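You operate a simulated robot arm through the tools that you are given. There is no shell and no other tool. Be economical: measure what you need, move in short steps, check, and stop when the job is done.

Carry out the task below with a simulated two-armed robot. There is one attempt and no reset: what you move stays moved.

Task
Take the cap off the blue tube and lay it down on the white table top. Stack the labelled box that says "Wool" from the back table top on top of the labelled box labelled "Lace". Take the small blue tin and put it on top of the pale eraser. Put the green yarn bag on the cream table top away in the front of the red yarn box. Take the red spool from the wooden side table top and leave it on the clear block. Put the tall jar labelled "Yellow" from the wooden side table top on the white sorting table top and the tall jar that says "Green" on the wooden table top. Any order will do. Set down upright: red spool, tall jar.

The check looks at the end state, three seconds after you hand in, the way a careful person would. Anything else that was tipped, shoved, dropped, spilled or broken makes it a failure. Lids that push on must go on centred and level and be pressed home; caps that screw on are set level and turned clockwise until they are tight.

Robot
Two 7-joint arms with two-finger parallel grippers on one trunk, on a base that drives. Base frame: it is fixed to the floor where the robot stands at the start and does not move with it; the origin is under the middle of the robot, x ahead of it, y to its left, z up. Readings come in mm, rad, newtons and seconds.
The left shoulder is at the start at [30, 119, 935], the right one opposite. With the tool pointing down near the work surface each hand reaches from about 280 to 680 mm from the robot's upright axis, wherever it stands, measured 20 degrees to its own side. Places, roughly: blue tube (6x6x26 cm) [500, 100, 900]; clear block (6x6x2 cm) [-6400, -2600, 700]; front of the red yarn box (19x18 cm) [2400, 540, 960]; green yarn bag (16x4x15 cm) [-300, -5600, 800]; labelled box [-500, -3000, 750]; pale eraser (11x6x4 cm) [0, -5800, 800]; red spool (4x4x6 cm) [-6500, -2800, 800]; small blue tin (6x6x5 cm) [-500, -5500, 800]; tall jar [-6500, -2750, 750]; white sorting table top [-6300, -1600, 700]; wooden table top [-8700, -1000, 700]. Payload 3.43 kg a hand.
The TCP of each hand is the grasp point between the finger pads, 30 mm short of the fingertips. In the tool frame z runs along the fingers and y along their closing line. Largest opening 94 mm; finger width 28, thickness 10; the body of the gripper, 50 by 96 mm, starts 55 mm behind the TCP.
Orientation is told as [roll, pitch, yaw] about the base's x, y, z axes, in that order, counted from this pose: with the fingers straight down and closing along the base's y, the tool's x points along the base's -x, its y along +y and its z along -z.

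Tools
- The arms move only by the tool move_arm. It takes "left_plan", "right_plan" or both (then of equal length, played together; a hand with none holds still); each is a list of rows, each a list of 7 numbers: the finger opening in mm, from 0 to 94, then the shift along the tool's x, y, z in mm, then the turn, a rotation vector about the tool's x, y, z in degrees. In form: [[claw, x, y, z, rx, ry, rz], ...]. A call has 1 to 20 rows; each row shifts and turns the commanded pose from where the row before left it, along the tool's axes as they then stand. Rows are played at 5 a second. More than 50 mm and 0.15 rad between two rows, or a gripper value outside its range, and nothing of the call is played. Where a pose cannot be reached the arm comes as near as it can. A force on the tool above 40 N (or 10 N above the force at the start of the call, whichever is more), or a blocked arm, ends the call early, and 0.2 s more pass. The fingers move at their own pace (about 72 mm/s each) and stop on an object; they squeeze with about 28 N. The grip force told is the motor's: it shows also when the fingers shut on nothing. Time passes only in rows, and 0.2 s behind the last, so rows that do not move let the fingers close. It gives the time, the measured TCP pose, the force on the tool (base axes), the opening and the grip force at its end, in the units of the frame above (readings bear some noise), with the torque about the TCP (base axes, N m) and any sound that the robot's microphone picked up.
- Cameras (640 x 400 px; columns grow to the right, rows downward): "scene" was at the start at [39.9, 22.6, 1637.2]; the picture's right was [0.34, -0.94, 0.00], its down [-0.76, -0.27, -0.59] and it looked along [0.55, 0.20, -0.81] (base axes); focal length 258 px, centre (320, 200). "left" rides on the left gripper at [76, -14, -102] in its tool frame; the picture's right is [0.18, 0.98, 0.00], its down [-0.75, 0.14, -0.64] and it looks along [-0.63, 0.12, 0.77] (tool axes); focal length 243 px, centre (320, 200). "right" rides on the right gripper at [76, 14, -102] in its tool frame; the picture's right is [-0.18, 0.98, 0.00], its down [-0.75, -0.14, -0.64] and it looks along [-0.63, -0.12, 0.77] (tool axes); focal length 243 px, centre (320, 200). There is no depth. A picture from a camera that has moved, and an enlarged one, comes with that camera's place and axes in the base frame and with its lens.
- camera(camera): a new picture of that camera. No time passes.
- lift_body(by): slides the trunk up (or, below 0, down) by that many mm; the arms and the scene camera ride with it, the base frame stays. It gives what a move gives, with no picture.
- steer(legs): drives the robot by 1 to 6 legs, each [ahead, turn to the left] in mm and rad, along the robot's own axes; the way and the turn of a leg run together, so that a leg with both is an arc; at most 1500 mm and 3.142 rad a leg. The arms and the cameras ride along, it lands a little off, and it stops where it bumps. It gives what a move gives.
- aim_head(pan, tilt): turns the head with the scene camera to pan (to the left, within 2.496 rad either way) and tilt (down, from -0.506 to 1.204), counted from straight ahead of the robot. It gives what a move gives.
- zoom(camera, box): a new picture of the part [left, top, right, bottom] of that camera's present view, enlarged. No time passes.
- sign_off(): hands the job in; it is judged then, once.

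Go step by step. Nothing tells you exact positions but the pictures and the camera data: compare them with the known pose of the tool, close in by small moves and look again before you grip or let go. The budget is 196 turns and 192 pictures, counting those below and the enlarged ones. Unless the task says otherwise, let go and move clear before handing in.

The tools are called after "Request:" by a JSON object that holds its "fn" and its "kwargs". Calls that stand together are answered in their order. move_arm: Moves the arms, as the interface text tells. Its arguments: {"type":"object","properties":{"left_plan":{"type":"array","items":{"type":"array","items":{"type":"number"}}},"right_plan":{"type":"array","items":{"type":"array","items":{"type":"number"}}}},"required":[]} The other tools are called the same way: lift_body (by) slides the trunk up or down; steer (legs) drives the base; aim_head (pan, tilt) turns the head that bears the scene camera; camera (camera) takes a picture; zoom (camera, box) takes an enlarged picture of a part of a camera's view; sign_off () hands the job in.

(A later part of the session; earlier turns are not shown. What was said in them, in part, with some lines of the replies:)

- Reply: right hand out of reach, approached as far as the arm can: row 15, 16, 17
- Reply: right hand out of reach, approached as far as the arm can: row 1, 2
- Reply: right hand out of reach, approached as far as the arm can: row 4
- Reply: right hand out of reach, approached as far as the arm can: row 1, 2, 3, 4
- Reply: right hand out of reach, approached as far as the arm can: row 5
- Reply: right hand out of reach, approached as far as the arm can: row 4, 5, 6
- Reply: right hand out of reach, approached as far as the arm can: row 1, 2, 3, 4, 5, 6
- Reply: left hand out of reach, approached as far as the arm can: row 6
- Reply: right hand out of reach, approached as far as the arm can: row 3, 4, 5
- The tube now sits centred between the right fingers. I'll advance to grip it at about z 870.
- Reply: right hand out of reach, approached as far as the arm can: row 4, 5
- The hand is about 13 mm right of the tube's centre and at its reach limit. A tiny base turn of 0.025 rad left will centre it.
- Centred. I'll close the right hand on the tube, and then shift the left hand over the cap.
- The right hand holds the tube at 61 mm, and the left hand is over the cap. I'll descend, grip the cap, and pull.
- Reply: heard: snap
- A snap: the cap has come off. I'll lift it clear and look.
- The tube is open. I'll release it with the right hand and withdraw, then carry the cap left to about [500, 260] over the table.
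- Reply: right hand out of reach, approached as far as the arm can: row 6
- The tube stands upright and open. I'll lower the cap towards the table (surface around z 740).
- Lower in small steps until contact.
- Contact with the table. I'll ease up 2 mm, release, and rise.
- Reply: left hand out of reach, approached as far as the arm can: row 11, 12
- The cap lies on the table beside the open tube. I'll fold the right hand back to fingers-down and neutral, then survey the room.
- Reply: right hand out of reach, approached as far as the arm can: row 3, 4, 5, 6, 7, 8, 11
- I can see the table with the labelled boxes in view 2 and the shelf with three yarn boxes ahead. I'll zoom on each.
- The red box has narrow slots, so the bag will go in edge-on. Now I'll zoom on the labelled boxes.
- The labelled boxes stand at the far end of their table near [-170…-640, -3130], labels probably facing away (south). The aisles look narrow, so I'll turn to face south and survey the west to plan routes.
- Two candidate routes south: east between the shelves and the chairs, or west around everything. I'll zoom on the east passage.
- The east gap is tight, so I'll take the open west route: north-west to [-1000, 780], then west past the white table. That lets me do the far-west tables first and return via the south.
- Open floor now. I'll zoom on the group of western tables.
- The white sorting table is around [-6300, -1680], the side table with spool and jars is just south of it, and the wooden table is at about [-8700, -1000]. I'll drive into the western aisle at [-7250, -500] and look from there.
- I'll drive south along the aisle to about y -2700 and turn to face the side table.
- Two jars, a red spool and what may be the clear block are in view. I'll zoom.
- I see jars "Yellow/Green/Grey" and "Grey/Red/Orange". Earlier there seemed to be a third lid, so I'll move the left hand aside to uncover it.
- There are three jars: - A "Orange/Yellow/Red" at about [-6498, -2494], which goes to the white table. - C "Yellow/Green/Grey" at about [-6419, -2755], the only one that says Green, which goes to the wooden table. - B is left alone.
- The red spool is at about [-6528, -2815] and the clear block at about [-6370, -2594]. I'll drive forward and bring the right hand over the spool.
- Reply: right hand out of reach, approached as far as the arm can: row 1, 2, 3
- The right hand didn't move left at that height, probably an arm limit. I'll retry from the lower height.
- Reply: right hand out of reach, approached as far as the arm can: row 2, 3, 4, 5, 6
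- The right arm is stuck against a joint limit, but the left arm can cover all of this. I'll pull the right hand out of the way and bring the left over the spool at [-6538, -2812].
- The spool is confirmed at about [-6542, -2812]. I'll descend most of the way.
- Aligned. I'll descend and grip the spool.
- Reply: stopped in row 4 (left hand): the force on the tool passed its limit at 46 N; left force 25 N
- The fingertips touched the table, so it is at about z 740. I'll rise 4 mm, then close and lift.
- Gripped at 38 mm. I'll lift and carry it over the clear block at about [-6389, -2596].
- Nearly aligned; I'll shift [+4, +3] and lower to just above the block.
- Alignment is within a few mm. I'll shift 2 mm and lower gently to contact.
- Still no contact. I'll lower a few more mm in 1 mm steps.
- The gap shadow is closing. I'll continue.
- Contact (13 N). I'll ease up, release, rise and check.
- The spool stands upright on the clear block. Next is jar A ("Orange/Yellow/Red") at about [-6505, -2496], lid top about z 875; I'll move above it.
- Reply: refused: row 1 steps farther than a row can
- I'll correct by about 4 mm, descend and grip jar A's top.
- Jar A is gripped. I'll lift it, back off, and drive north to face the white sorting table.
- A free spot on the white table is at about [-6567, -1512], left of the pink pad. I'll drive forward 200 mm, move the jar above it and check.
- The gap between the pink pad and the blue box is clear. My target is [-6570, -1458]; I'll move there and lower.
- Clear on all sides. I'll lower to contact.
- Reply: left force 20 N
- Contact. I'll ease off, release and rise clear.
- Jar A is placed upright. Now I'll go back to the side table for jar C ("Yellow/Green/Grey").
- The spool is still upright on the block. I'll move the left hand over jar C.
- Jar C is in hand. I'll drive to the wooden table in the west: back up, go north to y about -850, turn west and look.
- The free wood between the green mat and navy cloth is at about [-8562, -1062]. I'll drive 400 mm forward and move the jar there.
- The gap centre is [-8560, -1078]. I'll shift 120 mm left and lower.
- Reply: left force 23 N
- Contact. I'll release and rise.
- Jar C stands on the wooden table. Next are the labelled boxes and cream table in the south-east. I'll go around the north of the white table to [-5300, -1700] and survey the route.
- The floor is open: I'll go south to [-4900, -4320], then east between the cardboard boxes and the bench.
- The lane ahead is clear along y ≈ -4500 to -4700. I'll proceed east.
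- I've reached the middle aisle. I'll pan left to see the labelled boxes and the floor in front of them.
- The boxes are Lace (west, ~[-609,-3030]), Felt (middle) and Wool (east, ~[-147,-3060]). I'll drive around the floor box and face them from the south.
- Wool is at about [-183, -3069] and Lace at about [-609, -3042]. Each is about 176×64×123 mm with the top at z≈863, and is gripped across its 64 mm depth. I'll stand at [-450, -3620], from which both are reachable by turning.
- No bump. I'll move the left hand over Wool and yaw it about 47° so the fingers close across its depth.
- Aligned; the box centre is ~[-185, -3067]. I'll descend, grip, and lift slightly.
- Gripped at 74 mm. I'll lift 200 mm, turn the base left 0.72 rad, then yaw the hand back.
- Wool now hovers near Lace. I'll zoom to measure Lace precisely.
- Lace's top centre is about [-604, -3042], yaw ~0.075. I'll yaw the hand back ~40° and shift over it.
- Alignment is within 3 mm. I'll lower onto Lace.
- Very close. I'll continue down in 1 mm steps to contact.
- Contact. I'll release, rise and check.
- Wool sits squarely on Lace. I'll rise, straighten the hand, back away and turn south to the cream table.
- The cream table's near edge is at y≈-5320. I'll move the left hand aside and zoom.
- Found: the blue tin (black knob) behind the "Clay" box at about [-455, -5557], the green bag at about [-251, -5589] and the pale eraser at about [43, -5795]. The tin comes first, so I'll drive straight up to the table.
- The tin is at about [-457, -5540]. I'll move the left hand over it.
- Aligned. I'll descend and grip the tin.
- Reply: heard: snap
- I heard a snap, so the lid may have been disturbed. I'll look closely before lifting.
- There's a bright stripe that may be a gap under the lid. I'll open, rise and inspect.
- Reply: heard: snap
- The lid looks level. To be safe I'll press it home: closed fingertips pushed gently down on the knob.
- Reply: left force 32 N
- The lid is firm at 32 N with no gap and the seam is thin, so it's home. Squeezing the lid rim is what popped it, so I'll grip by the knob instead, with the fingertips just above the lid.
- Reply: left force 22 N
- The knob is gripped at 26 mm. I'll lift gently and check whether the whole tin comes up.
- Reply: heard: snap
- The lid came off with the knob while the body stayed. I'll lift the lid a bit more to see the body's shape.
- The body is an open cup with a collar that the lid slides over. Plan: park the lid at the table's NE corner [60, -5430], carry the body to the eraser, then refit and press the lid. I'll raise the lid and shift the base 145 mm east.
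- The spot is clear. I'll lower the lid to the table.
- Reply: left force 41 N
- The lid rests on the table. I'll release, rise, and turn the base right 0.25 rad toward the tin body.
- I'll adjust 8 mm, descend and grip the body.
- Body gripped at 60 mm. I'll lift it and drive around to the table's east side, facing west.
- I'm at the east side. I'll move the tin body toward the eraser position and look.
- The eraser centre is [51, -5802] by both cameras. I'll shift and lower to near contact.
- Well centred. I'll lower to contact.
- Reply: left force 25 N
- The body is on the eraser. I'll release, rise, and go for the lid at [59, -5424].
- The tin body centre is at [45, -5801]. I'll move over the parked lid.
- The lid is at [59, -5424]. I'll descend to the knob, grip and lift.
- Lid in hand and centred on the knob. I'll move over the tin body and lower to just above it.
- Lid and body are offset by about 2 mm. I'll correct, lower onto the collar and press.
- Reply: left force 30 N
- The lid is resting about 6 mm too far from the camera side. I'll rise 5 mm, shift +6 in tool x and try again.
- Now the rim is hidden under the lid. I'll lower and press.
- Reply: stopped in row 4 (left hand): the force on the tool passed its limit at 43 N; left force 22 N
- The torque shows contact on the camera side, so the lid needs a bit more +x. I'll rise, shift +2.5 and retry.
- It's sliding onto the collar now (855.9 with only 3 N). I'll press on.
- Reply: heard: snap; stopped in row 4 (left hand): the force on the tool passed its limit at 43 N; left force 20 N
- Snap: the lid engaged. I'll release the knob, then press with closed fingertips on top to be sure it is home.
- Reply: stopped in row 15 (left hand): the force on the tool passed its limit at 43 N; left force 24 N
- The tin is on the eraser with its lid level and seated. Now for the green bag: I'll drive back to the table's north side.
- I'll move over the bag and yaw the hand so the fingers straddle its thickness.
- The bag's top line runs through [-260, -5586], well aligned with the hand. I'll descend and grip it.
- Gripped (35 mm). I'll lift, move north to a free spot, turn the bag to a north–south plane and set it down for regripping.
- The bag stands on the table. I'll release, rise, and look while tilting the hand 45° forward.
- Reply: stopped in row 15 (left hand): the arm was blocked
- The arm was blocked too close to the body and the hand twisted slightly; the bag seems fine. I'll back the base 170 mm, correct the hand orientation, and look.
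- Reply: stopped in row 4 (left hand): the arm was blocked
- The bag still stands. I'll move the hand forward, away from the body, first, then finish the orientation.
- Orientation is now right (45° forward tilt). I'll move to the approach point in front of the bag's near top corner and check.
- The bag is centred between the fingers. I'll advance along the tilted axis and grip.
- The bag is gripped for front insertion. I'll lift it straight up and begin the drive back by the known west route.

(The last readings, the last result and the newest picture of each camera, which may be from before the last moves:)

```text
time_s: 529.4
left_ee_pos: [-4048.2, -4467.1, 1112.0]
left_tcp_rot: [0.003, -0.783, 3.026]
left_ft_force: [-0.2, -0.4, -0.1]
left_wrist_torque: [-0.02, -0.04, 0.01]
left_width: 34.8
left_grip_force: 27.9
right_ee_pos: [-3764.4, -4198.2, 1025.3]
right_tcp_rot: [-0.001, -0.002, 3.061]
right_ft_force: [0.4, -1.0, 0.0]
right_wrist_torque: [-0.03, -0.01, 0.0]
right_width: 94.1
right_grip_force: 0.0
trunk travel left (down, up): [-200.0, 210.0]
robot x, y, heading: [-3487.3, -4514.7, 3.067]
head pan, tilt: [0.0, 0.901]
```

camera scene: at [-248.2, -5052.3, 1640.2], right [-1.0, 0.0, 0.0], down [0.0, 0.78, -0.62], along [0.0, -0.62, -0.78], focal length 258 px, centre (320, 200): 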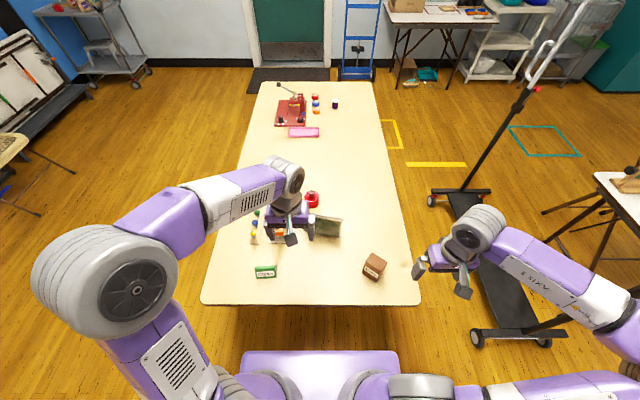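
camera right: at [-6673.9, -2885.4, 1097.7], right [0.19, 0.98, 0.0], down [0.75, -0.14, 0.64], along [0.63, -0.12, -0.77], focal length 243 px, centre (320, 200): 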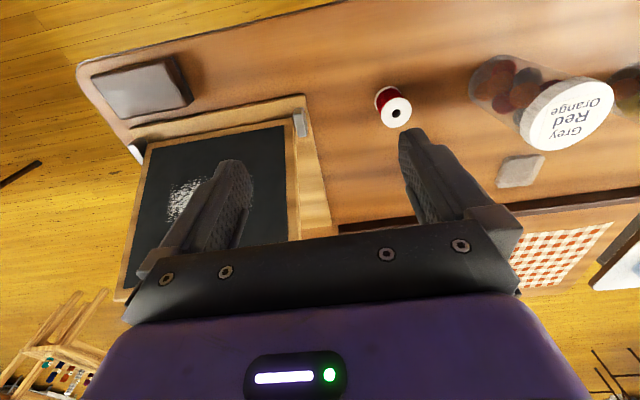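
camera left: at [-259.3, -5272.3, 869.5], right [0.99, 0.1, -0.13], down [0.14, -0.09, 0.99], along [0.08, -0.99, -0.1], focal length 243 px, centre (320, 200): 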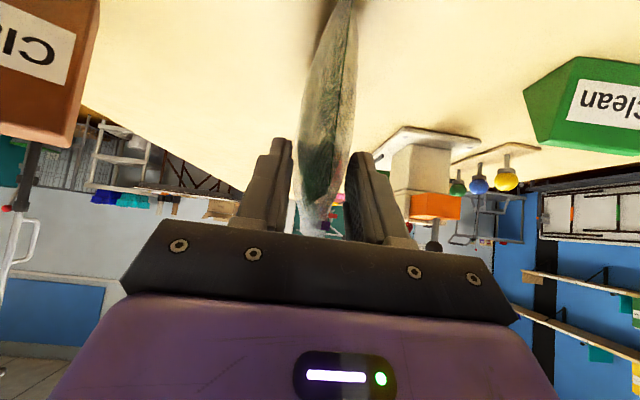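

Request:
{"fn": "steer", "kwargs": {"legs": [[0, -0.042], [1500, 0], [0, -1.454], [1500, 0], [1500, 0], [840, 0]]}}

```text
time_s: 559.0
left_ee_pos: [-5088.3, 43.6, 1112.8]
left_tcp_rot: [0.003, -0.786, 1.547]
left_ft_force: [0.2, 0.6, -0.3]
left_wrist_torque: [-0.03, 0.02, 0.03]
left_width: 35.1
left_grip_force: 27.8
right_ee_pos: [-4793.3, -213.2, 1025.3]
right_tcp_rot: [-0.001, -0.003, 1.581]
right_ft_force: [-1.1, 0.5, 0.2]
right_wrist_torque: [-0.02, -0.02, -0.02]
right_width: 94.2
right_grip_force: 0.0
trunk travel left (down, up): [-200.0, 210.0]
robot x, y, heading: [-5082.3, -520.5, 1.588]
head pan, tilt: [0.0, 0.901]
```

Request:
{"fn": "steer", "kwargs": {"legs": [[0, -1.019], [1500, 0], [970, 0], [0, -0.569], [1500, 0], [600, 0]]}}

```text
time_s: 585.2
left_ee_pos: [-353.1, 846.7, 1112.3]
left_tcp_rot: [0.003, -0.782, -0.034]
left_ft_force: [-0.1, -0.4, -0.4]
left_wrist_torque: [0.01, 0.03, -0.02]
left_width: 34.8
left_grip_force: 27.8
right_ee_pos: [-612.8, 553.4, 1025.8]
right_tcp_rot: [0.0, -0.002, 0.001]
right_ft_force: [0.2, 0.6, 0.0]
right_wrist_torque: [0.0, 0.03, -0.01]
right_width: 94.0
right_grip_force: 0.1
trunk travel left (down, up): [-200.0, 210.0]
robot x, y, heading: [-920.1, 845.0, 0.006]
head pan, tilt: [0.0, 0.901]
```

Request:
{"fn": "steer", "kwargs": {"legs": [[0, -0.998], [1152, 0], [0, 0.154], [807, 0], [0, 0.838], [1430, 0]]}}

Request:
{"fn": "aim_head", "kwargs": {"pan": 0.9, "tilt": 0.35}}

Request:
{"fn": "camera", "kwargs": {"camera": "scene"}}

```text
time_s: 607.1
left_ee_pos: [2237.7, -717.6, 1111.8]
left_tcp_rot: [0.003, -0.784, -0.038]
left_ft_force: [-13.4, -2.0, -1.3]
left_wrist_torque: [-0.11, 0.72, -0.08]
left_width: 34.8
left_grip_force: 28.4
right_ee_pos: [1977.7, -1009.8, 1025.6]
right_tcp_rot: [0.0, -0.003, -0.001]
right_ft_force: [-1.0, -0.3, 0.3]
right_wrist_torque: [0.02, 0.02, -0.01]
right_width: 93.8
right_grip_force: 0.0
trunk travel left (down, up): [-200.0, 210.0]
robot x, y, heading: [1674.4, -720.0, 0.003]
head pan, tilt: [0.0, 0.901]
```

```text
time_s: 608.3
left_ee_pos: [2237.9, -719.3, 1111.3]
left_tcp_rot: [0.004, -0.783, -0.037]
left_ft_force: [-10.4, -1.0, -0.9]
left_wrist_torque: [-0.04, 0.26, -0.04]
left_width: 35.0
left_grip_force: 27.9
right_ee_pos: [1978.0, -1009.3, 1025.9]
right_tcp_rot: [0.0, -0.003, -0.002]
right_ft_force: [0.2, -0.6, -0.4]
right_wrist_torque: [0.04, 0.0, -0.01]
right_width: 93.8
right_grip_force: 0.0
trunk travel left (down, up): [-200.0, 210.0]
robot x, y, heading: [1677.9, -713.7, 0.003]
head pan, tilt: [0.901, 0.351]
```

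```text
22 pictures are left
camera scene: at [1703.6, -646.6, 1687.7], right [0.78, -0.62, 0.0], down [-0.21, -0.27, -0.94], along [0.58, 0.74, -0.34], focal length 258 px, centre (320, 200)
```

scene: 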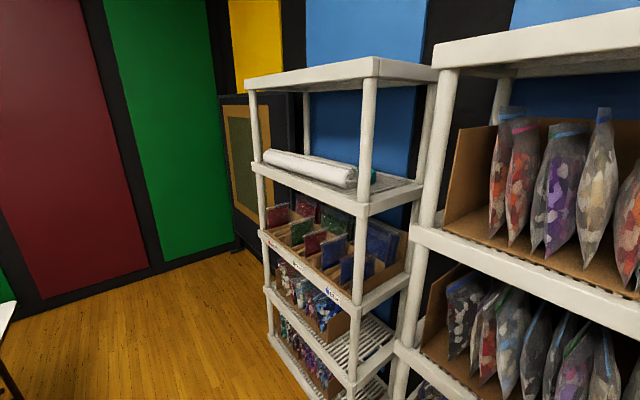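

The bag tip touched the neighbouring shelf lightly. I'll back off at once and check that shelf, then drive north to face the red box.

Request:
{"fn": "steer", "kwargs": {"legs": [[-180, 0]]}}

Request:
{"fn": "aim_head", "kwargs": {"pan": 0.0, "tilt": 0.6}}

Request:
{"fn": "camera", "kwargs": {"camera": "scene"}}

```text
time_s: 609.8
left_ee_pos: [2059.0, -720.6, 1112.7]
left_tcp_rot: [0.004, -0.785, -0.037]
left_ft_force: [0.0, -0.1, -1.0]
left_wrist_torque: [0.01, 0.03, -0.02]
left_width: 34.9
left_grip_force: 28.0
right_ee_pos: [1799.7, -1009.9, 1025.8]
right_tcp_rot: [0.001, -0.002, -0.001]
right_ft_force: [-0.4, 0.1, -0.2]
right_wrist_torque: [-0.02, -0.01, 0.02]
right_width: 93.8
right_grip_force: 0.1
trunk travel left (down, up): [-200.0, 210.0]
robot x, y, heading: [1500.4, -721.8, 0.002]
head pan, tilt: [0.901, 0.351]
```

```text
time_s: 611.0
left_ee_pos: [2059.5, -718.9, 1111.1]
left_tcp_rot: [0.003, -0.783, -0.037]
left_ft_force: [0.5, -0.3, -1.6]
left_wrist_torque: [-0.01, 0.0, -0.02]
left_width: 35.0
left_grip_force: 28.0
right_ee_pos: [1799.2, -1010.2, 1025.4]
right_tcp_rot: [-0.001, -0.002, -0.003]
right_ft_force: [0.0, -0.8, -0.1]
right_wrist_torque: [-0.02, 0.01, 0.0]
right_width: 94.0
right_grip_force: 0.0
trunk travel left (down, up): [-200.0, 210.0]
robot x, y, heading: [1493.6, -717.2, -0.003]
head pan, tilt: [0.0, 0.6]
```

```text
21 pictures are left
camera scene: at [1556.1, -719.5, 1665.0], right [0.0, -1.0, 0.0], down [-0.56, 0.0, -0.83], along [0.83, 0.0, -0.56], focal length 258 px, centre (320, 200)
```

scene: 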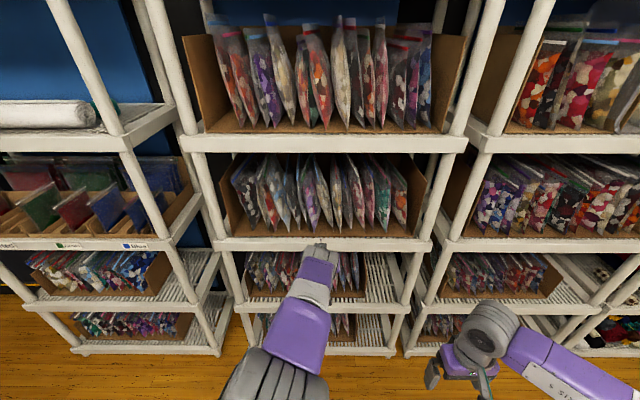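

All the bags in that shelf look undisturbed. I'll drive north to the red box.

Request:
{"fn": "steer", "kwargs": {"legs": [[0, 1.571], [1170, 0], [0, -1.571]]}}

Request:
{"fn": "aim_head", "kwargs": {"pan": 0.1, "tilt": 0.5}}

Request:
{"fn": "camera", "kwargs": {"camera": "scene"}}

Request:
{"fn": "camera", "kwargs": {"camera": "left"}}

```text
time_s: 624.6
left_ee_pos: [2037.2, 436.0, 1112.2]
left_tcp_rot: [0.001, -0.784, -0.033]
left_ft_force: [0.7, 0.0, -1.0]
left_wrist_torque: [-0.02, 0.02, -0.02]
left_width: 34.8
left_grip_force: 28.0
right_ee_pos: [1777.9, 144.3, 1026.4]
right_tcp_rot: [-0.001, -0.001, 0.003]
right_ft_force: [-0.1, -0.6, -0.3]
right_wrist_torque: [-0.01, -0.03, 0.0]
right_width: 94.0
right_grip_force: 0.1
trunk travel left (down, up): [-200.0, 210.0]
robot x, y, heading: [1472.1, 432.9, 0.01]
head pan, tilt: [0.0, 0.6]
```

```text
time_s: 625.3
left_ee_pos: [2036.4, 437.1, 1112.1]
left_tcp_rot: [0.004, -0.783, -0.032]
left_ft_force: [-0.8, 0.2, -1.4]
left_wrist_torque: [0.02, 0.01, -0.01]
left_width: 34.9
left_grip_force: 28.1
right_ee_pos: [1776.6, 144.3, 1025.8]
right_tcp_rot: [0.0, -0.002, 0.001]
right_ft_force: [-0.2, 0.1, -0.5]
right_wrist_torque: [0.01, -0.03, 0.0]
right_width: 94.1
right_grip_force: 0.0
trunk travel left (down, up): [-200.0, 210.0]
robot x, y, heading: [1470.7, 433.3, 0.01]
head pan, tilt: [0.099, 0.499]
```

```text
20 pictures are left
camera scene: at [1534.6, 443.1, 1674.0], right [0.1, -0.99, 0.0], down [-0.48, -0.05, -0.88], along [0.87, 0.09, -0.48], focal length 258 px, centre (320, 200)
```

scene: 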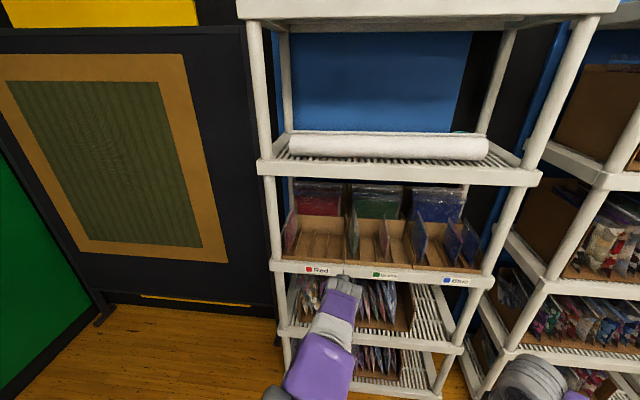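

```text
19 pictures are left
camera left: at [1909.3, 426.6, 1130.5], right [-0.1, 0.99, -0.13], down [0.09, 0.14, 0.99], along [0.99, 0.09, -0.1], focal length 243 px, centre (320, 200)
```

left: 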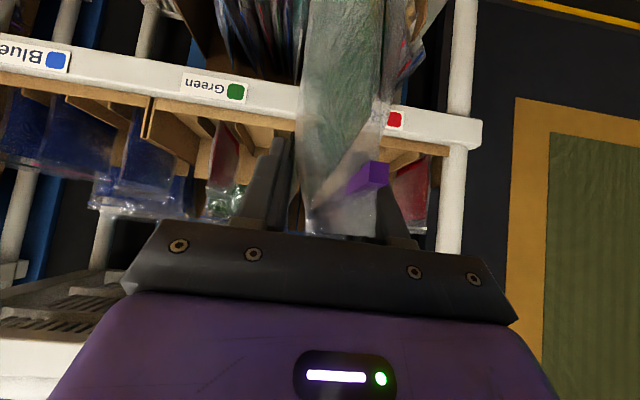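

Request:
{"fn": "zoom", "kwargs": {"camera": "scene", "box": [270, 170, 420, 310]}}

```text
2.86 times, centred on (345, 240) of scene
camera zoom: at [1534.6, 443.1, 1674.0], right [0.1, -0.99, 0.0], down [-0.48, -0.05, -0.88], along [0.87, 0.09, -0.48], focal length 738 px, centre (249, 86)
```

zoom: 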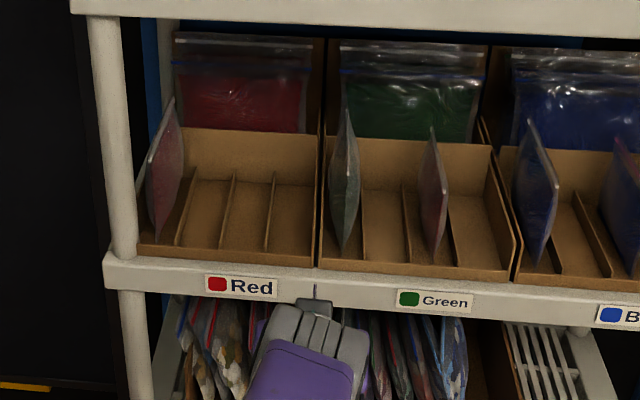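

Request:
{"fn": "zoom", "kwargs": {"camera": "left", "box": [230, 0, 430, 240]}}

```text
1.67 times, centred on (330, 120) of left
camera zoom: at [1909.3, 426.6, 1130.5], right [-0.1, 0.99, -0.13], down [0.09, 0.14, 0.99], along [0.99, 0.09, -0.1], focal length 404 px, centre (303, 333)
```

zoom: 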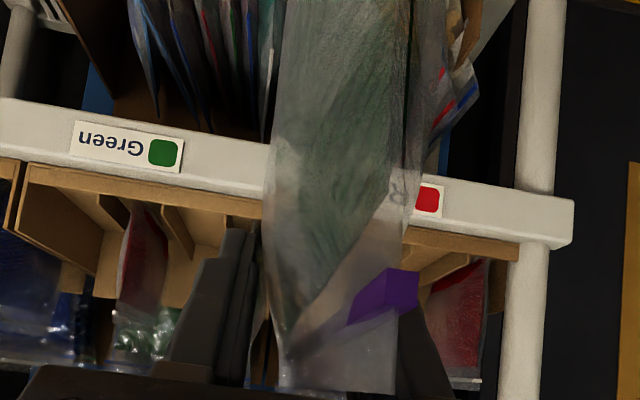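

The contact seems to have rotated the bag in the grip. I'll move the hand left so the scene camera gets a side view.

Request:
{"fn": "move_arm", "kwargs": {"left_plan": [[5, 0, 40, 0, 0, 0, 0], [5, 0, 40, 0, 0, 0, 0], [5, 0, 40, 0, 0, 0, 0], [5, 0, 40, 0, 0, 0, 0], [5, 0, 40, 0, 0, 0, 0], [5, 0, 0, 0, 0, 0, 0]]}}

Request:
{"fn": "aim_head", "kwargs": {"pan": 0.45, "tilt": 0.75}}

Request:
{"fn": "zoom", "kwargs": {"camera": "scene", "box": [200, 80, 440, 280]}}

```text
time_s: 626.7
left_ee_pos: [2043.9, 634.1, 1111.9]
left_tcp_rot: [0.006, -0.784, -0.035]
left_ft_force: [-0.2, 0.1, -1.2]
left_wrist_torque: [0.02, -0.01, 0.01]
left_width: 34.6
left_grip_force: 28.2
right_ee_pos: [1776.6, 143.8, 1025.5]
right_tcp_rot: [0.002, -0.001, 0.001]
right_ft_force: [0.0, -0.7, 1.2]
right_wrist_torque: [0.04, 0.02, -0.04]
right_width: 93.9
right_grip_force: 0.1
trunk travel left (down, up): [-200.0, 210.0]
robot x, y, heading: [1473.4, 435.6, 0.002]
head pan, tilt: [0.099, 0.499]
```

```text
time_s: 627.5
left_ee_pos: [2043.8, 633.2, 1111.6]
left_tcp_rot: [0.004, -0.783, -0.032]
left_ft_force: [-0.4, -0.4, -0.5]
left_wrist_torque: [-0.02, -0.02, 0.01]
left_width: 35.1
left_grip_force: 27.8
right_ee_pos: [1776.5, 143.4, 1026.2]
right_tcp_rot: [-0.001, -0.002, 0.003]
right_ft_force: [-0.1, 0.8, 0.4]
right_wrist_torque: [-0.01, 0.0, -0.03]
right_width: 93.8
right_grip_force: 0.0
trunk travel left (down, up): [-200.0, 210.0]
robot x, y, heading: [1473.8, 437.7, 0.011]
head pan, tilt: [0.45, 0.75]
```

```text
2.00 times, centred on (320, 180) of scene
camera zoom: at [1518.6, 469.9, 1652.2], right [0.44, -0.9, 0.0], down [-0.61, -0.3, -0.73], along [0.66, 0.32, -0.68], focal length 516 px, centre (320, 240)
```

zoom: 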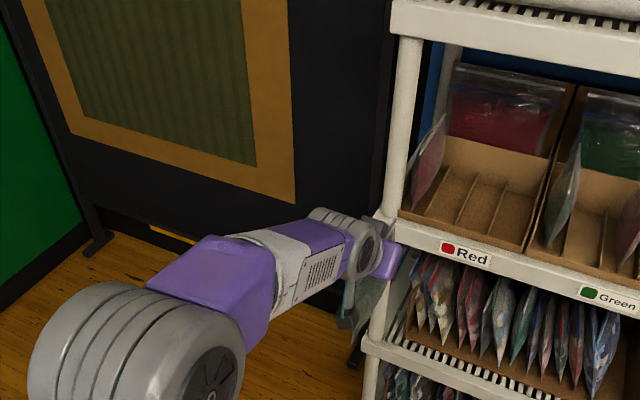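

Request:
{"fn": "zoom", "kwargs": {"camera": "scene", "box": [310, 175, 390, 265]}}

```text
4.44 times, centred on (350, 220) of scene
camera zoom: at [1518.6, 469.9, 1652.2], right [0.44, -0.9, 0.0], down [-0.61, -0.3, -0.73], along [0.66, 0.32, -0.68], focal length 1148 px, centre (187, 111)
```

zoom: 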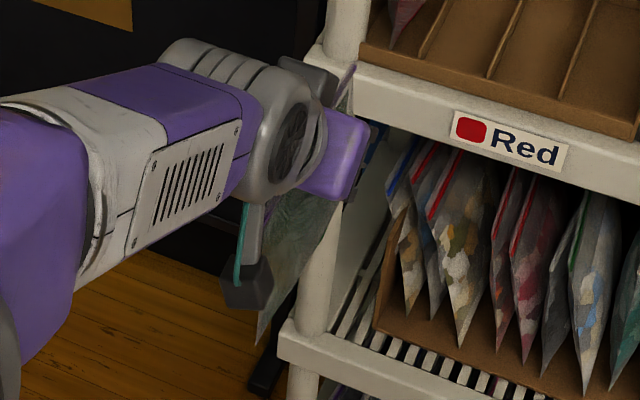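

The bag is pitched nose-down by roughly 25°. I'll pitch the hand up 25° about the grip to bring the bag upright and recheck.

Request:
{"fn": "move_arm", "kwargs": {"left_plan": [[5, 0, 0, 0, 0, -6.25, 0], [5, 0, 0, 0, 0, -6.25, 0], [5, 0, 0, 0, 0, -6.25, 0], [5, 0, 0, 0, 0, -6.25, 0], [5, 0, 0, 0, 0, 0, 0]]}}

Request:
{"fn": "zoom", "kwargs": {"camera": "scene", "box": [300, 160, 400, 260]}}

Request:
{"fn": "camera", "kwargs": {"camera": "left"}}

```text
time_s: 628.7
left_ee_pos: [2043.1, 636.4, 1111.4]
left_tcp_rot: [0.007, -1.221, -0.036]
left_ft_force: [-0.5, 0.2, -0.9]
left_wrist_torque: [0.01, 0.02, 0.0]
left_width: 35.0
left_grip_force: 28.4
right_ee_pos: [1777.7, 144.4, 1026.4]
right_tcp_rot: [-0.002, 0.001, 0.003]
right_ft_force: [0.0, 0.0, 0.9]
right_wrist_torque: [0.01, -0.01, 0.01]
right_width: 93.8
right_grip_force: 0.0
trunk travel left (down, up): [-200.0, 210.0]
robot x, y, heading: [1474.0, 436.9, 0.008]
head pan, tilt: [0.45, 0.75]
```

```text
4.00 times, centred on (350, 210) of scene
camera zoom: at [1518.4, 470.0, 1652.1], right [0.44, -0.9, 0.0], down [-0.61, -0.3, -0.73], along [0.66, 0.32, -0.68], focal length 1033 px, centre (200, 160)
```

zoom: 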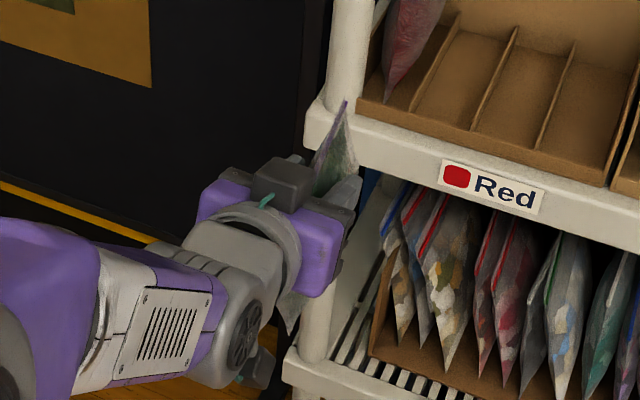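

```text
13 pictures are left
camera left: at [1919.3, 625.7, 1075.2], right [-0.03, 0.98, -0.17], down [-0.34, 0.15, 0.93], along [0.94, 0.09, 0.33], focal length 243 px, centre (320, 200)
```

left: 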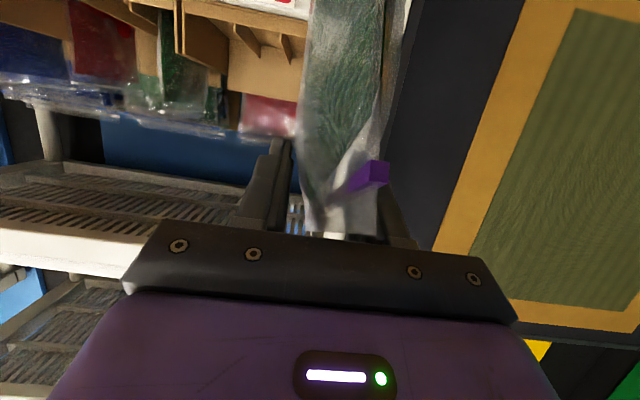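

Re-analysing, the bag slid back ~50 mm in the grip and is only slightly pitched; now it's ~11° nose-up. I'll pitch back 11°, trim the yaw, and move in line with the third slot (y≈537).

Request:
{"fn": "move_arm", "kwargs": {"left_plan": [[5, 0, 0, 0, 0, 5.5, 0], [5, 0, 0, 0, 0, 5.5, 0], [5, 0, 0, 0, 3.4, 0, 2.1], [5, 0, -33, 0, 0, 0, 0], [5, 0, -33, 0, 0, 0, 0], [5, 0, -33, 0, 0, 0, 0], [5, 0, 0, 0, 0, 0, 0]]}}

Request:
{"fn": "aim_head", "kwargs": {"pan": 0.1, "tilt": 0.55}}

Request:
{"fn": "zoom", "kwargs": {"camera": "scene", "box": [250, 150, 410, 290]}}

```text
time_s: 630.3
left_ee_pos: [2031.5, 539.6, 1111.5]
left_tcp_rot: [0.007, -1.028, -0.104]
left_ft_force: [0.9, 1.0, -1.2]
left_wrist_torque: [0.0, 0.02, -0.03]
left_width: 34.8
left_grip_force: 28.3
right_ee_pos: [1777.6, 145.9, 1024.8]
right_tcp_rot: [-0.001, -0.001, 0.002]
right_ft_force: [0.1, 0.6, 1.2]
right_wrist_torque: [0.0, 0.02, 0.03]
right_width: 93.9
right_grip_force: 0.0
trunk travel left (down, up): [-200.0, 210.0]
robot x, y, heading: [1470.4, 434.9, 0.003]
head pan, tilt: [0.45, 0.75]
```

```text
time_s: 631.2
left_ee_pos: [2030.8, 538.4, 1110.7]
left_tcp_rot: [0.008, -1.029, -0.103]
left_ft_force: [0.7, -0.2, -1.3]
left_wrist_torque: [0.0, 0.01, -0.02]
left_width: 35.0
left_grip_force: 28.6
right_ee_pos: [1776.5, 143.6, 1025.4]
right_tcp_rot: [0.0, 0.0, 0.002]
right_ft_force: [0.2, -0.3, -0.9]
right_wrist_torque: [0.01, 0.02, 0.0]
right_width: 94.1
right_grip_force: 0.0
trunk travel left (down, up): [-200.0, 210.0]
robot x, y, heading: [1470.1, 435.0, 0.003]
head pan, tilt: [0.099, 0.55]
```

```text
2.86 times, centred on (330, 220) of scene
camera zoom: at [1533.4, 443.2, 1669.5], right [0.1, -0.99, 0.0], down [-0.52, -0.05, -0.85], along [0.85, 0.09, -0.52], focal length 738 px, centre (291, 143)
```

zoom: 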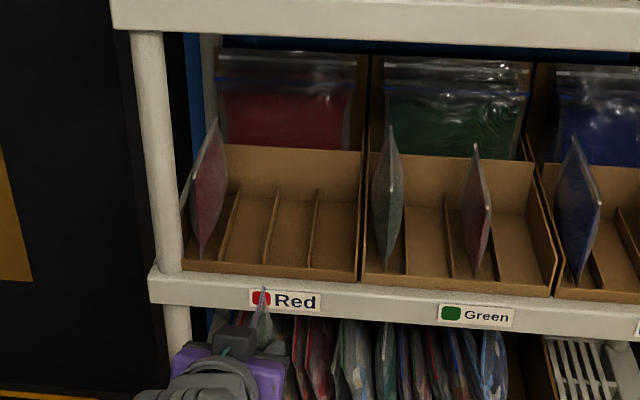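

The model is confirmed and slot 3 is at y≈537, in line with the bag. I'll drive forward slowly 330 mm.

Request:
{"fn": "steer", "kwargs": {"legs": [[330, -0.003]]}}

Request:
{"fn": "zoom", "kwargs": {"camera": "scene", "box": [230, 190, 390, 330]}}

```text
time_s: 633.3
left_ee_pos: [2357.6, 539.6, 1114.3]
left_tcp_rot: [0.007, -1.034, -0.106]
left_ft_force: [-0.9, -2.5, 20.5]
left_wrist_torque: [0.05, 1.03, 0.09]
left_width: 34.9
left_grip_force: 28.0
right_ee_pos: [2100.8, 145.9, 1026.2]
right_tcp_rot: [0.001, -0.002, 0.001]
right_ft_force: [-0.2, 0.2, -0.6]
right_wrist_torque: [0.0, -0.02, 0.0]
right_width: 93.9
right_grip_force: 0.1
trunk travel left (down, up): [-200.0, 210.0]
robot x, y, heading: [1800.3, 436.6, 0.005]
head pan, tilt: [0.099, 0.55]
```

```text
2.86 times, centred on (310, 260) of scene
camera zoom: at [1857.7, 443.9, 1669.7], right [0.1, -0.99, 0.0], down [-0.52, -0.05, -0.85], along [0.85, 0.09, -0.52], focal length 738 px, centre (349, 29)
```

zoom: 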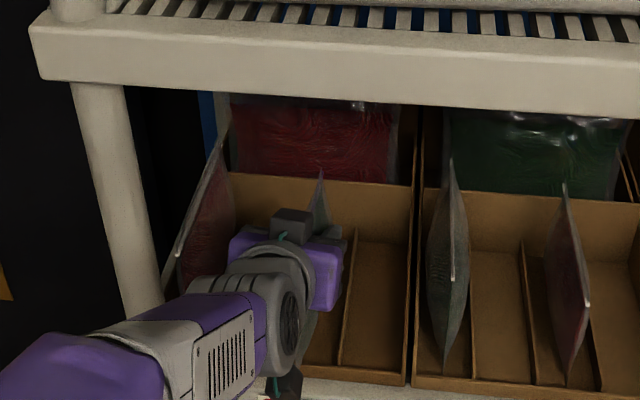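

The bag bottom is rubbing the lip (20 N up). I'll raise 30 mm and recheck.

Request:
{"fn": "move_arm", "kwargs": {"left_plan": [[5, -13, 0, -7.8, 0, 0, 0], [5, -13, 0, -7.8, 0, 0, 0], [5, 0, 0, 0, 0, 0, 0]]}}

Request:
{"fn": "zoom", "kwargs": {"camera": "scene", "box": [270, 220, 370, 320]}}

```text
time_s: 634.1
left_ee_pos: [2357.9, 540.2, 1144.7]
left_tcp_rot: [0.005, -1.032, -0.104]
left_ft_force: [-0.4, 0.8, -0.8]
left_wrist_torque: [0.0, -0.06, 0.01]
left_width: 34.8
left_grip_force: 27.9
right_ee_pos: [2103.9, 147.4, 1025.9]
right_tcp_rot: [0.0, -0.001, 0.004]
right_ft_force: [0.4, 0.5, -0.8]
right_wrist_torque: [-0.01, 0.02, 0.02]
right_width: 93.8
right_grip_force: 0.0
trunk travel left (down, up): [-200.0, 210.0]
robot x, y, heading: [1801.9, 443.0, 0.005]
head pan, tilt: [0.099, 0.55]
```

```text
4.00 times, centred on (320, 270) of scene
camera zoom: at [1859.9, 444.7, 1669.5], right [0.1, -0.99, 0.0], down [-0.52, -0.05, -0.85], along [0.85, 0.09, -0.52], focal length 1033 px, centre (320, -80)
```

zoom: 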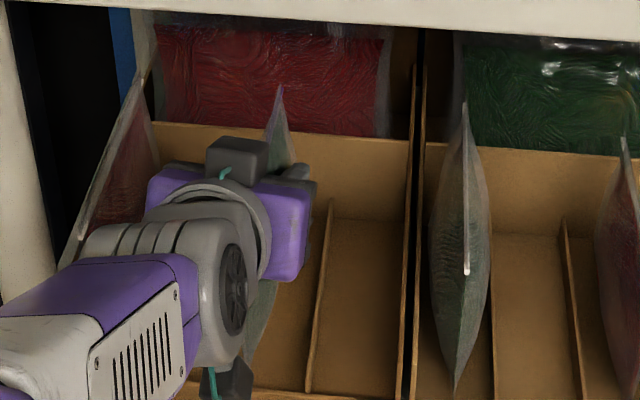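

I need certainty about where the bag's near lower corner is; I'll zoom tightly there.

Request:
{"fn": "zoom", "kwargs": {"camera": "scene", "box": [275, 270, 345, 330]}}

Request:
{"fn": "camera", "kwargs": {"camera": "left"}}

```text
6.67 times, centred on (310, 300) of scene
camera zoom: at [1859.9, 444.7, 1669.5], right [0.1, -0.99, 0.0], down [-0.52, -0.05, -0.85], along [0.85, 0.09, -0.52], focal length 1721 px, centre (387, -467)
```

zoom: 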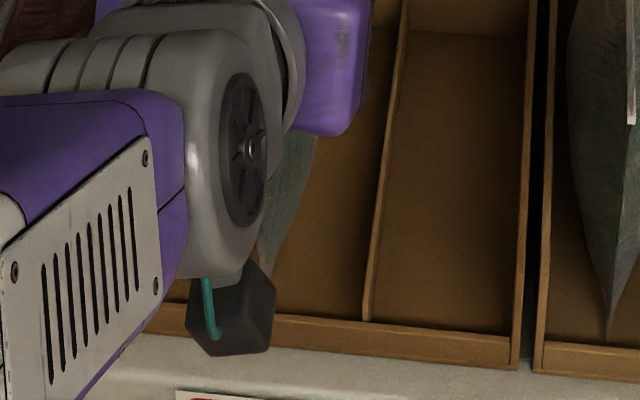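

```text
8 pictures are left
camera left: at [2230.9, 538.9, 1131.0], right [0.0, 0.99, -0.16], down [-0.15, 0.15, 0.98], along [0.99, 0.02, 0.15], focal length 243 px, centre (320, 200)
```

left: 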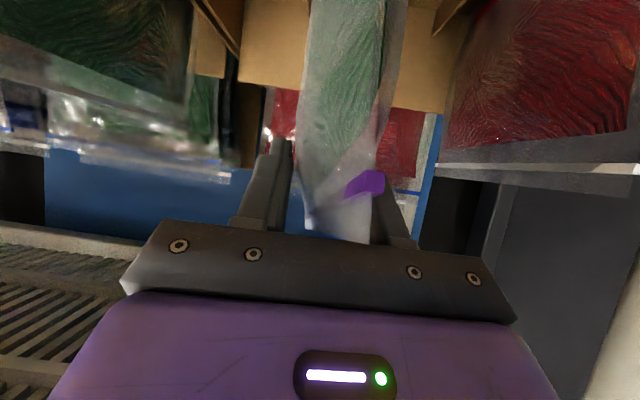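

The bag's near lower corner is ~55 mm behind the TCP and the lip is at x≈2323. I'll pitch up 7° and advance 44 mm so the whole bag sits inside the slot.

Request:
{"fn": "move_arm", "kwargs": {"left_plan": [[5, 0, 0, 0, 0, -7, 0], [5, -6, 2, 13.4, 0, 0, 0], [5, -6, 2, 13.4, 0, 0, 0], [5, -6, 2, 13.4, 0, 0, 0], [5, 0, 0, 0, 0, 0, 0]]}}

Request:
{"fn": "zoom", "kwargs": {"camera": "scene", "box": [270, 220, 370, 320]}}

```text
time_s: 635.3
left_ee_pos: [2403.3, 541.4, 1144.0]
left_tcp_rot: [0.008, -1.161, -0.105]
left_ft_force: [-9.3, -1.1, 0.4]
left_wrist_torque: [-0.02, 0.75, -0.05]
left_width: 31.9
left_grip_force: 28.3
right_ee_pos: [2102.2, 146.8, 1025.5]
right_tcp_rot: [-0.001, -0.002, 0.003]
right_ft_force: [0.3, -0.6, 0.3]
right_wrist_torque: [0.01, 0.03, -0.01]
right_width: 93.9
right_grip_force: 0.1
trunk travel left (down, up): [-200.0, 210.0]
robot x, y, heading: [1801.5, 440.1, 0.004]
head pan, tilt: [0.099, 0.55]
```

```text
4.00 times, centred on (320, 270) of scene
camera zoom: at [1858.8, 444.5, 1669.5], right [0.1, -0.99, 0.0], down [-0.52, -0.05, -0.85], along [0.85, 0.09, -0.52], focal length 1033 px, centre (320, -80)
```

zoom: 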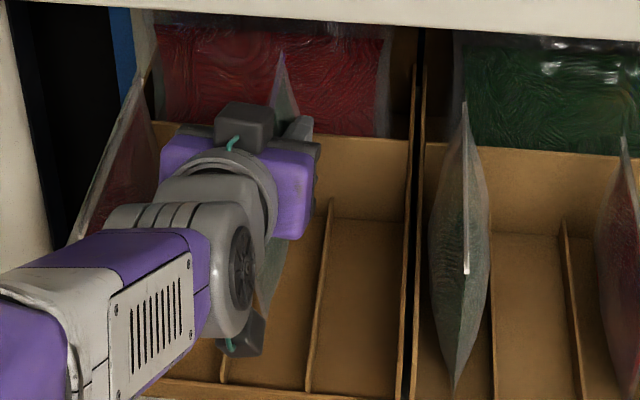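

The far edge just touches the slot's back wall while the near corner is inside the lip. I'll ease back 8 mm and lower.

Request:
{"fn": "move_arm", "kwargs": {"left_plan": [[5, 3.2, 0, -7.3, 0, 0, 0], [5, 13.8, 0, 6, 0, 0, 0], [5, 13.8, 0, 6, 0, 0, 0], [5, 9.2, 0, 4, 0, 0, 0], [5, 9.2, 0, 4, 0, 0, 0], [5, 4.6, 0, 2, 0, 0, 0], [5, 0, 0, 0, 0, 0, 0]]}}

Request:
{"fn": "zoom", "kwargs": {"camera": "scene", "box": [270, 220, 370, 320]}}

```text
time_s: 636.6
left_ee_pos: [2399.1, 541.1, 1107.9]
left_tcp_rot: [-0.009, -1.19, -0.094]
left_ft_force: [-2.9, 0.2, 15.8]
left_wrist_torque: [0.08, 1.14, 0.04]
left_width: 31.5
left_grip_force: 27.8
right_ee_pos: [2103.7, 147.3, 1025.7]
right_tcp_rot: [0.0, -0.001, 0.002]
right_ft_force: [0.9, -0.4, -0.2]
right_wrist_torque: [0.0, 0.01, -0.02]
right_width: 94.1
right_grip_force: 0.1
trunk travel left (down, up): [-200.0, 210.0]
robot x, y, heading: [1798.8, 434.5, -0.0]
head pan, tilt: [0.099, 0.55]
stopped in row 6 (left hand): the force on the tool passed its limit at 46 N (the readings are from after the stop); the commanded pose is now the measured one
```

```text
4.00 times, centred on (320, 270) of scene
camera zoom: at [1859.3, 444.6, 1669.6], right [0.1, -0.99, 0.0], down [-0.52, -0.05, -0.85], along [0.85, 0.09, -0.52], focal length 1033 px, centre (320, -80)
```

zoom: 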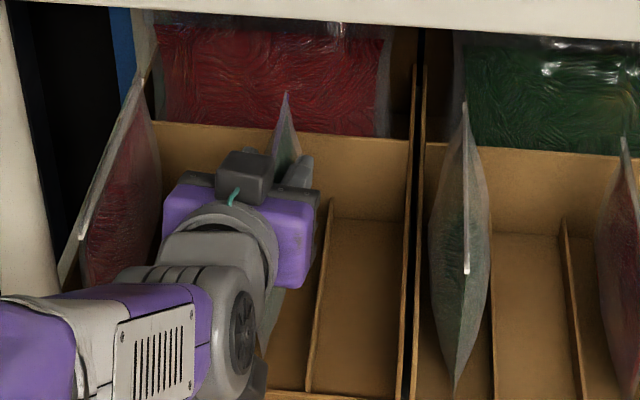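

The near bottom sits on the lip, so the bag is still ~8–10° nose-down. I'll raise 15 mm, pitch up 10°, and lower again.

Request:
{"fn": "move_arm", "kwargs": {"left_plan": [[5, -13.9, 0, -5.6, 0, 0, 0], [5, 0, 0, 0, 0, -5, 0], [5, 0, 0, 0, 0, -5, 0], [5, 9.8, 0, 2.1, 0, 0, 0], [5, 4.9, 0, 1, 0, 0, 0], [5, 4.9, 0, 1, 0, 0, 0], [5, 4.9, 0, 1, 0, 0, 0], [5, 2.9, 0, 0.6, 0, 0, 0], [5, 2.9, 0, 0.6, 0, 0, 0], [5, 0, 0, 0, 0, 0, 0]]}}

```text
time_s: 637.7
left_ee_pos: [2395.9, 540.2, 1119.0]
left_tcp_rot: [-0.035, -1.387, -0.068]
left_ft_force: [-19.7, 1.6, 16.5]
left_wrist_torque: [0.17, 1.82, 0.17]
left_width: 25.8
left_grip_force: 28.1
right_ee_pos: [2100.3, 146.6, 1026.6]
right_tcp_rot: [0.0, -0.005, 0.002]
right_ft_force: [0.4, -0.3, -1.1]
right_wrist_torque: [0.02, 0.01, -0.02]
right_width: 93.7
right_grip_force: 0.0
trunk travel left (down, up): [-200.0, 210.0]
robot x, y, heading: [1800.4, 438.7, 0.0]
head pan, tilt: [0.099, 0.55]
stopped in row 5 (left hand): the force on the tool passed its limit at 43 N (the readings are from after the stop); the commanded pose is now the measured one
```

Something is blocking; I'll raise 25 mm to relieve it and look with the wrist camera.

Request:
{"fn": "move_arm", "kwargs": {"left_plan": [[5, -12, 0, -2.5, 0, 0, 0], [5, -12, 0, -2.5, 0, 0, 0], [5, 0, 0, 0, 0, 0, 0]]}}

Request:
{"fn": "camera", "kwargs": {"camera": "left"}}

Request:
{"fn": "zoom", "kwargs": {"camera": "scene", "box": [270, 200, 370, 300]}}

```text
time_s: 638.5
left_ee_pos: [2399.8, 540.6, 1137.7]
left_tcp_rot: [-0.024, -1.376, -0.077]
left_ft_force: [-1.8, 1.0, 0.1]
left_wrist_torque: [-0.03, 0.15, 0.01]
left_width: 23.5
left_grip_force: 28.5
right_ee_pos: [2102.4, 146.8, 1025.6]
right_tcp_rot: [-0.001, -0.002, 0.002]
right_ft_force: [0.5, 0.1, 0.2]
right_wrist_torque: [-0.02, -0.01, 0.0]
right_width: 94.2
right_grip_force: 0.1
trunk travel left (down, up): [-200.0, 210.0]
robot x, y, heading: [1800.2, 440.8, 0.001]
head pan, tilt: [0.099, 0.55]
```

```text
5 pictures are left
camera left: at [2284.2, 537.7, 1083.2], right [0.06, 0.98, -0.19], down [-0.47, 0.19, 0.86], along [0.88, 0.03, 0.47], focal length 243 px, centre (320, 200)
```

left: 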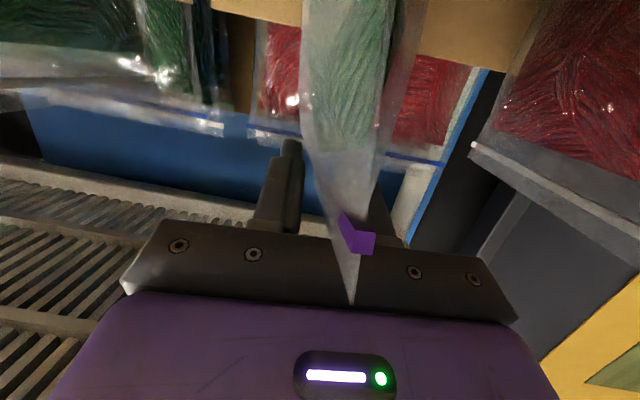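

```text
4.00 times, centred on (320, 250) of scene
camera zoom: at [1859.4, 444.8, 1669.5], right [0.1, -0.99, 0.0], down [-0.52, -0.05, -0.85], along [0.85, 0.09, -0.52], focal length 1033 px, centre (320, 0)
```

zoom: 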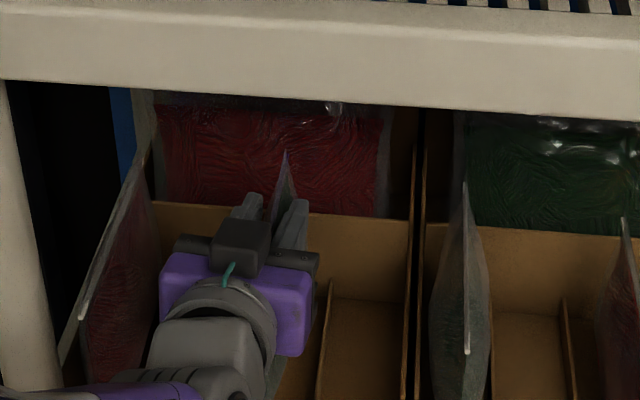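

The bag is now upright with its top edge level, spanning x≈2335–2480, and the earlier block was probably the slot floor. I'll trim the yaw and lower gently again.

Request:
{"fn": "move_arm", "kwargs": {"left_plan": [[5, 0, 0, 0, -5.5, 0, -1.1], [5, 0, -4, 0, 0, 0, 0], [5, 4.9, 0, 1, 0, 0, 0], [5, 2.9, 0, 0.6, 0, 0, 0], [5, 2.9, 0, 0.6, 0, 0, 0], [5, 2.9, 0, 0.6, 0, 0, 0], [5, 0, 0, 0, 0, 0, 0]]}}

```text
time_s: 640.1
left_ee_pos: [2400.1, 536.8, 1124.0]
left_tcp_rot: [-0.028, -1.378, 0.024]
left_ft_force: [-0.7, -0.5, -0.8]
left_wrist_torque: [0.0, 0.0, 0.02]
left_width: 23.5
left_grip_force: 28.5
right_ee_pos: [2102.5, 146.1, 1025.3]
right_tcp_rot: [0.0, -0.002, 0.003]
right_ft_force: [0.2, 0.5, 0.4]
right_wrist_torque: [0.01, 0.0, 0.02]
right_width: 93.8
right_grip_force: 0.1
trunk travel left (down, up): [-200.0, 210.0]
robot x, y, heading: [1800.6, 437.9, 0.002]
head pan, tilt: [0.099, 0.55]
```

No contact yet at 1124. I'll continue lowering in small steps.

Request:
{"fn": "move_arm", "kwargs": {"left_plan": [[5, 2.9, 0, 0.6, 0, 0, 0], [5, 2.9, 0, 0.6, 0, 0, 0], [5, 2.9, 0, 0.6, 0, 0, 0], [5, 2, 0, 0.4, 0, 0, 0], [5, 2, 0, 0.4, 0, 0, 0], [5, 0, 0, 0, 0, 0, 0]]}}

```text
time_s: 641.5
left_ee_pos: [2399.0, 535.7, 1119.6]
left_tcp_rot: [-0.043, -1.393, 0.041]
left_ft_force: [0.5, -2.6, 37.8]
left_wrist_torque: [-0.21, 1.29, 0.09]
left_width: 23.1
left_grip_force: 27.8
right_ee_pos: [2101.4, 144.9, 1026.2]
right_tcp_rot: [0.001, -0.003, 0.002]
right_ft_force: [0.1, 0.3, -0.5]
right_wrist_torque: [0.02, -0.02, 0.0]
right_width: 94.0
right_grip_force: 0.1
trunk travel left (down, up): [-200.0, 210.0]
robot x, y, heading: [1801.4, 436.4, 0.007]
head pan, tilt: [0.099, 0.55]
```

Contact with the slot floor (centre of pressure well inside the lip). I'll ease off, release, and check before withdrawing.

Request:
{"fn": "move_arm", "kwargs": {"left_plan": [[5, -2, 0, -0.4, 0, 0, 0], [30, 0, 0, 0, 0, 0, 0], [45, 0, 0, 0, 0, 0, 0], [60, 0, 0, 0, 0, 0, 0], [60, 0, 0, 0, 0, 0, 0], [60, 0, 0, 0, 0, 0, 0]]}}

Request:
{"fn": "zoom", "kwargs": {"camera": "scene", "box": [270, 220, 370, 320]}}

```text
time_s: 642.9
left_ee_pos: [2398.3, 536.3, 1118.2]
left_tcp_rot: [-0.03, -1.387, 0.031]
left_ft_force: [-6.6, -0.8, 32.0]
left_wrist_torque: [-0.1, 1.94, 0.06]
left_width: 60.2
left_grip_force: 0.0
right_ee_pos: [2100.3, 145.3, 1025.5]
right_tcp_rot: [0.002, -0.005, 0.002]
right_ft_force: [0.4, 0.1, 0.7]
right_wrist_torque: [-0.01, 0.01, 0.04]
right_width: 94.0
right_grip_force: 0.1
trunk travel left (down, up): [-200.0, 210.0]
robot x, y, heading: [1797.2, 433.8, 0.003]
head pan, tilt: [0.099, 0.55]
```

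```text
4.00 times, centred on (320, 270) of scene
camera zoom: at [1855.0, 443.8, 1669.7], right [0.1, -0.99, 0.0], down [-0.52, -0.05, -0.85], along [0.85, 0.09, -0.52], focal length 1033 px, centre (320, -80)
```

zoom: 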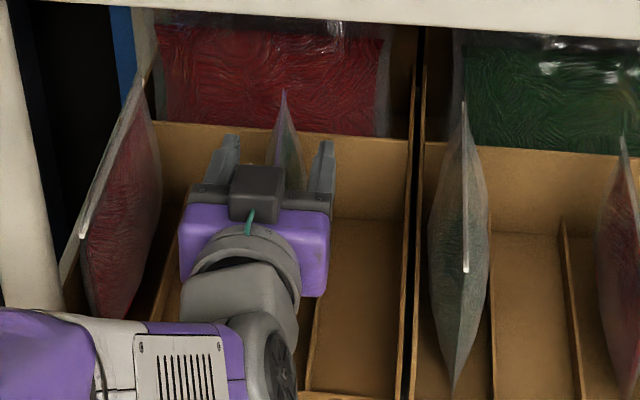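

The remaining push is the gripper body bearing on the bag's near top corner. I'll raise 40 mm to free it, then back away.

Request:
{"fn": "move_arm", "kwargs": {"left_plan": [[70, -9.8, 0, -1.9, 0, 0, 0], [70, -9.8, 0, -1.9, 0, 0, 0], [70, -9.8, 0, -1.9, 0, 0, 0], [70, -9.8, 0, -1.9, 0, 0, 0], [70, 0, 0, 0, 0, 0, 0]]}}

Request:
{"fn": "zoom", "kwargs": {"camera": "scene", "box": [270, 220, 370, 320]}}

```text
time_s: 644.1
left_ee_pos: [2397.9, 537.0, 1153.8]
left_tcp_rot: [-0.025, -1.378, 0.023]
left_ft_force: [0.2, -0.4, -0.4]
left_wrist_torque: [0.0, 0.01, -0.01]
left_width: 70.1
left_grip_force: 0.0
right_ee_pos: [2102.8, 145.1, 1024.5]
right_tcp_rot: [0.001, -0.001, 0.002]
right_ft_force: [-1.1, 0.3, 0.0]
right_wrist_torque: [0.02, 0.01, 0.02]
right_width: 93.9
right_grip_force: 0.0
trunk travel left (down, up): [-200.0, 210.0]
robot x, y, heading: [1795.6, 438.0, 0.007]
head pan, tilt: [0.099, 0.55]
```

```text
4.00 times, centred on (320, 270) of scene
camera zoom: at [1859.8, 444.7, 1669.5], right [0.1, -0.99, 0.0], down [-0.52, -0.05, -0.85], along [0.85, 0.09, -0.52], focal length 1033 px, centre (320, -80)
```

zoom: 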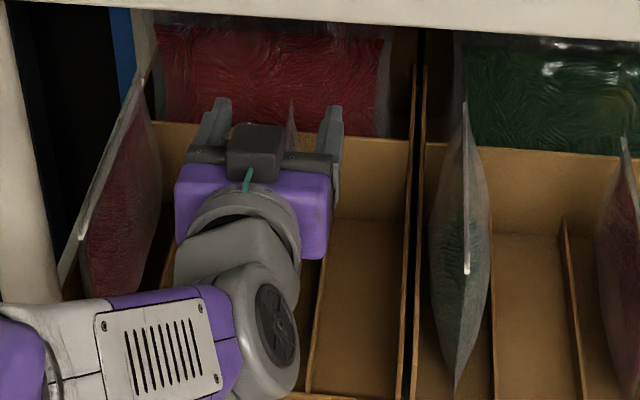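

Free now. I'll raise another 20 mm and back out.

Request:
{"fn": "move_arm", "kwargs": {"left_plan": [[70, -9.8, 0, -1.9, 0, 0, 0], [70, -9.8, 0, -1.9, 0, 0, 0], [70, 0, 0, 0, 0, 0, 0]]}}

Request:
{"fn": "steer", "kwargs": {"legs": [[-330, 0]]}}

Request:
{"fn": "zoom", "kwargs": {"camera": "scene", "box": [250, 150, 410, 290]}}

```text
time_s: 644.9
left_ee_pos: [2400.4, 537.4, 1174.4]
left_tcp_rot: [-0.028, -1.379, 0.023]
left_ft_force: [0.3, 0.3, -0.6]
left_wrist_torque: [-0.01, -0.02, 0.01]
left_width: 70.1
left_grip_force: 0.0
right_ee_pos: [2101.9, 146.4, 1024.8]
right_tcp_rot: [-0.001, -0.002, 0.001]
right_ft_force: [-0.4, 1.0, 0.1]
right_wrist_torque: [0.01, 0.0, 0.01]
right_width: 93.8
right_grip_force: 0.0
trunk travel left (down, up): [-200.0, 210.0]
robot x, y, heading: [1797.1, 441.1, 0.006]
head pan, tilt: [0.099, 0.55]
```

```text
time_s: 647.1
left_ee_pos: [2076.4, 533.4, 1173.9]
left_tcp_rot: [-0.029, -1.376, 0.019]
left_ft_force: [-0.8, 0.0, 0.3]
left_wrist_torque: [0.03, -0.04, 0.01]
left_width: 70.3
left_grip_force: 0.0
right_ee_pos: [1778.6, 143.3, 1026.1]
right_tcp_rot: [0.0, 0.0, -0.001]
right_ft_force: [0.0, 0.4, 1.0]
right_wrist_torque: [0.01, -0.03, 0.0]
right_width: 94.0
right_grip_force: 0.0
trunk travel left (down, up): [-200.0, 210.0]
robot x, y, heading: [1473.2, 433.7, 0.004]
head pan, tilt: [0.099, 0.55]
```

```text
2.86 times, centred on (330, 220) of scene
camera zoom: at [1535.5, 443.4, 1669.5], right [0.1, -0.99, 0.0], down [-0.52, -0.05, -0.85], along [0.85, 0.09, -0.52], focal length 738 px, centre (291, 143)
```

zoom: 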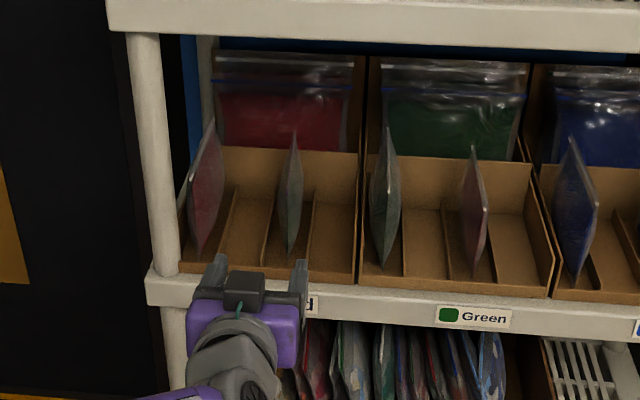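

The green bag stands upright in the red box's front slot, matching its neighbours. The other items were each confirmed as placed and the hands are clear, so I'll hand in.

Request:
{"fn": "sign_off", "kwargs": {}}

```text
The job is handed in.
```

I finished every item on the list and handed the job in. There were two slips along the way, on the tin and the yarn bag, covered below.

- **Tube:** the cap is off and lies on the white table beside the open, upright tube.
- **Boxes:** "Wool" is stacked squarely on "Lace".
- **Tin:** the small blue tin is on the pale eraser. Its lid came off while I was handling it. I put it back on, heard it snap, and pressed it down with about 40 N until it sat level.
- **Spool:** the red spool stands upright on the clear block.
- **Jars:** only one jar says "Green" (labelled Yellow/Green/Grey), so it went to the wooden table. The "Yellow" jar I moved to the white sorting table is the one labelled Orange/Yellow/Red. Both stand upright.
- **Yarn bag:** the green bag stands upright in a front slot of the red yarn box. On the way it touched the next shelf with about 13 N; nothing there looked disturbed in the picture afterwards.
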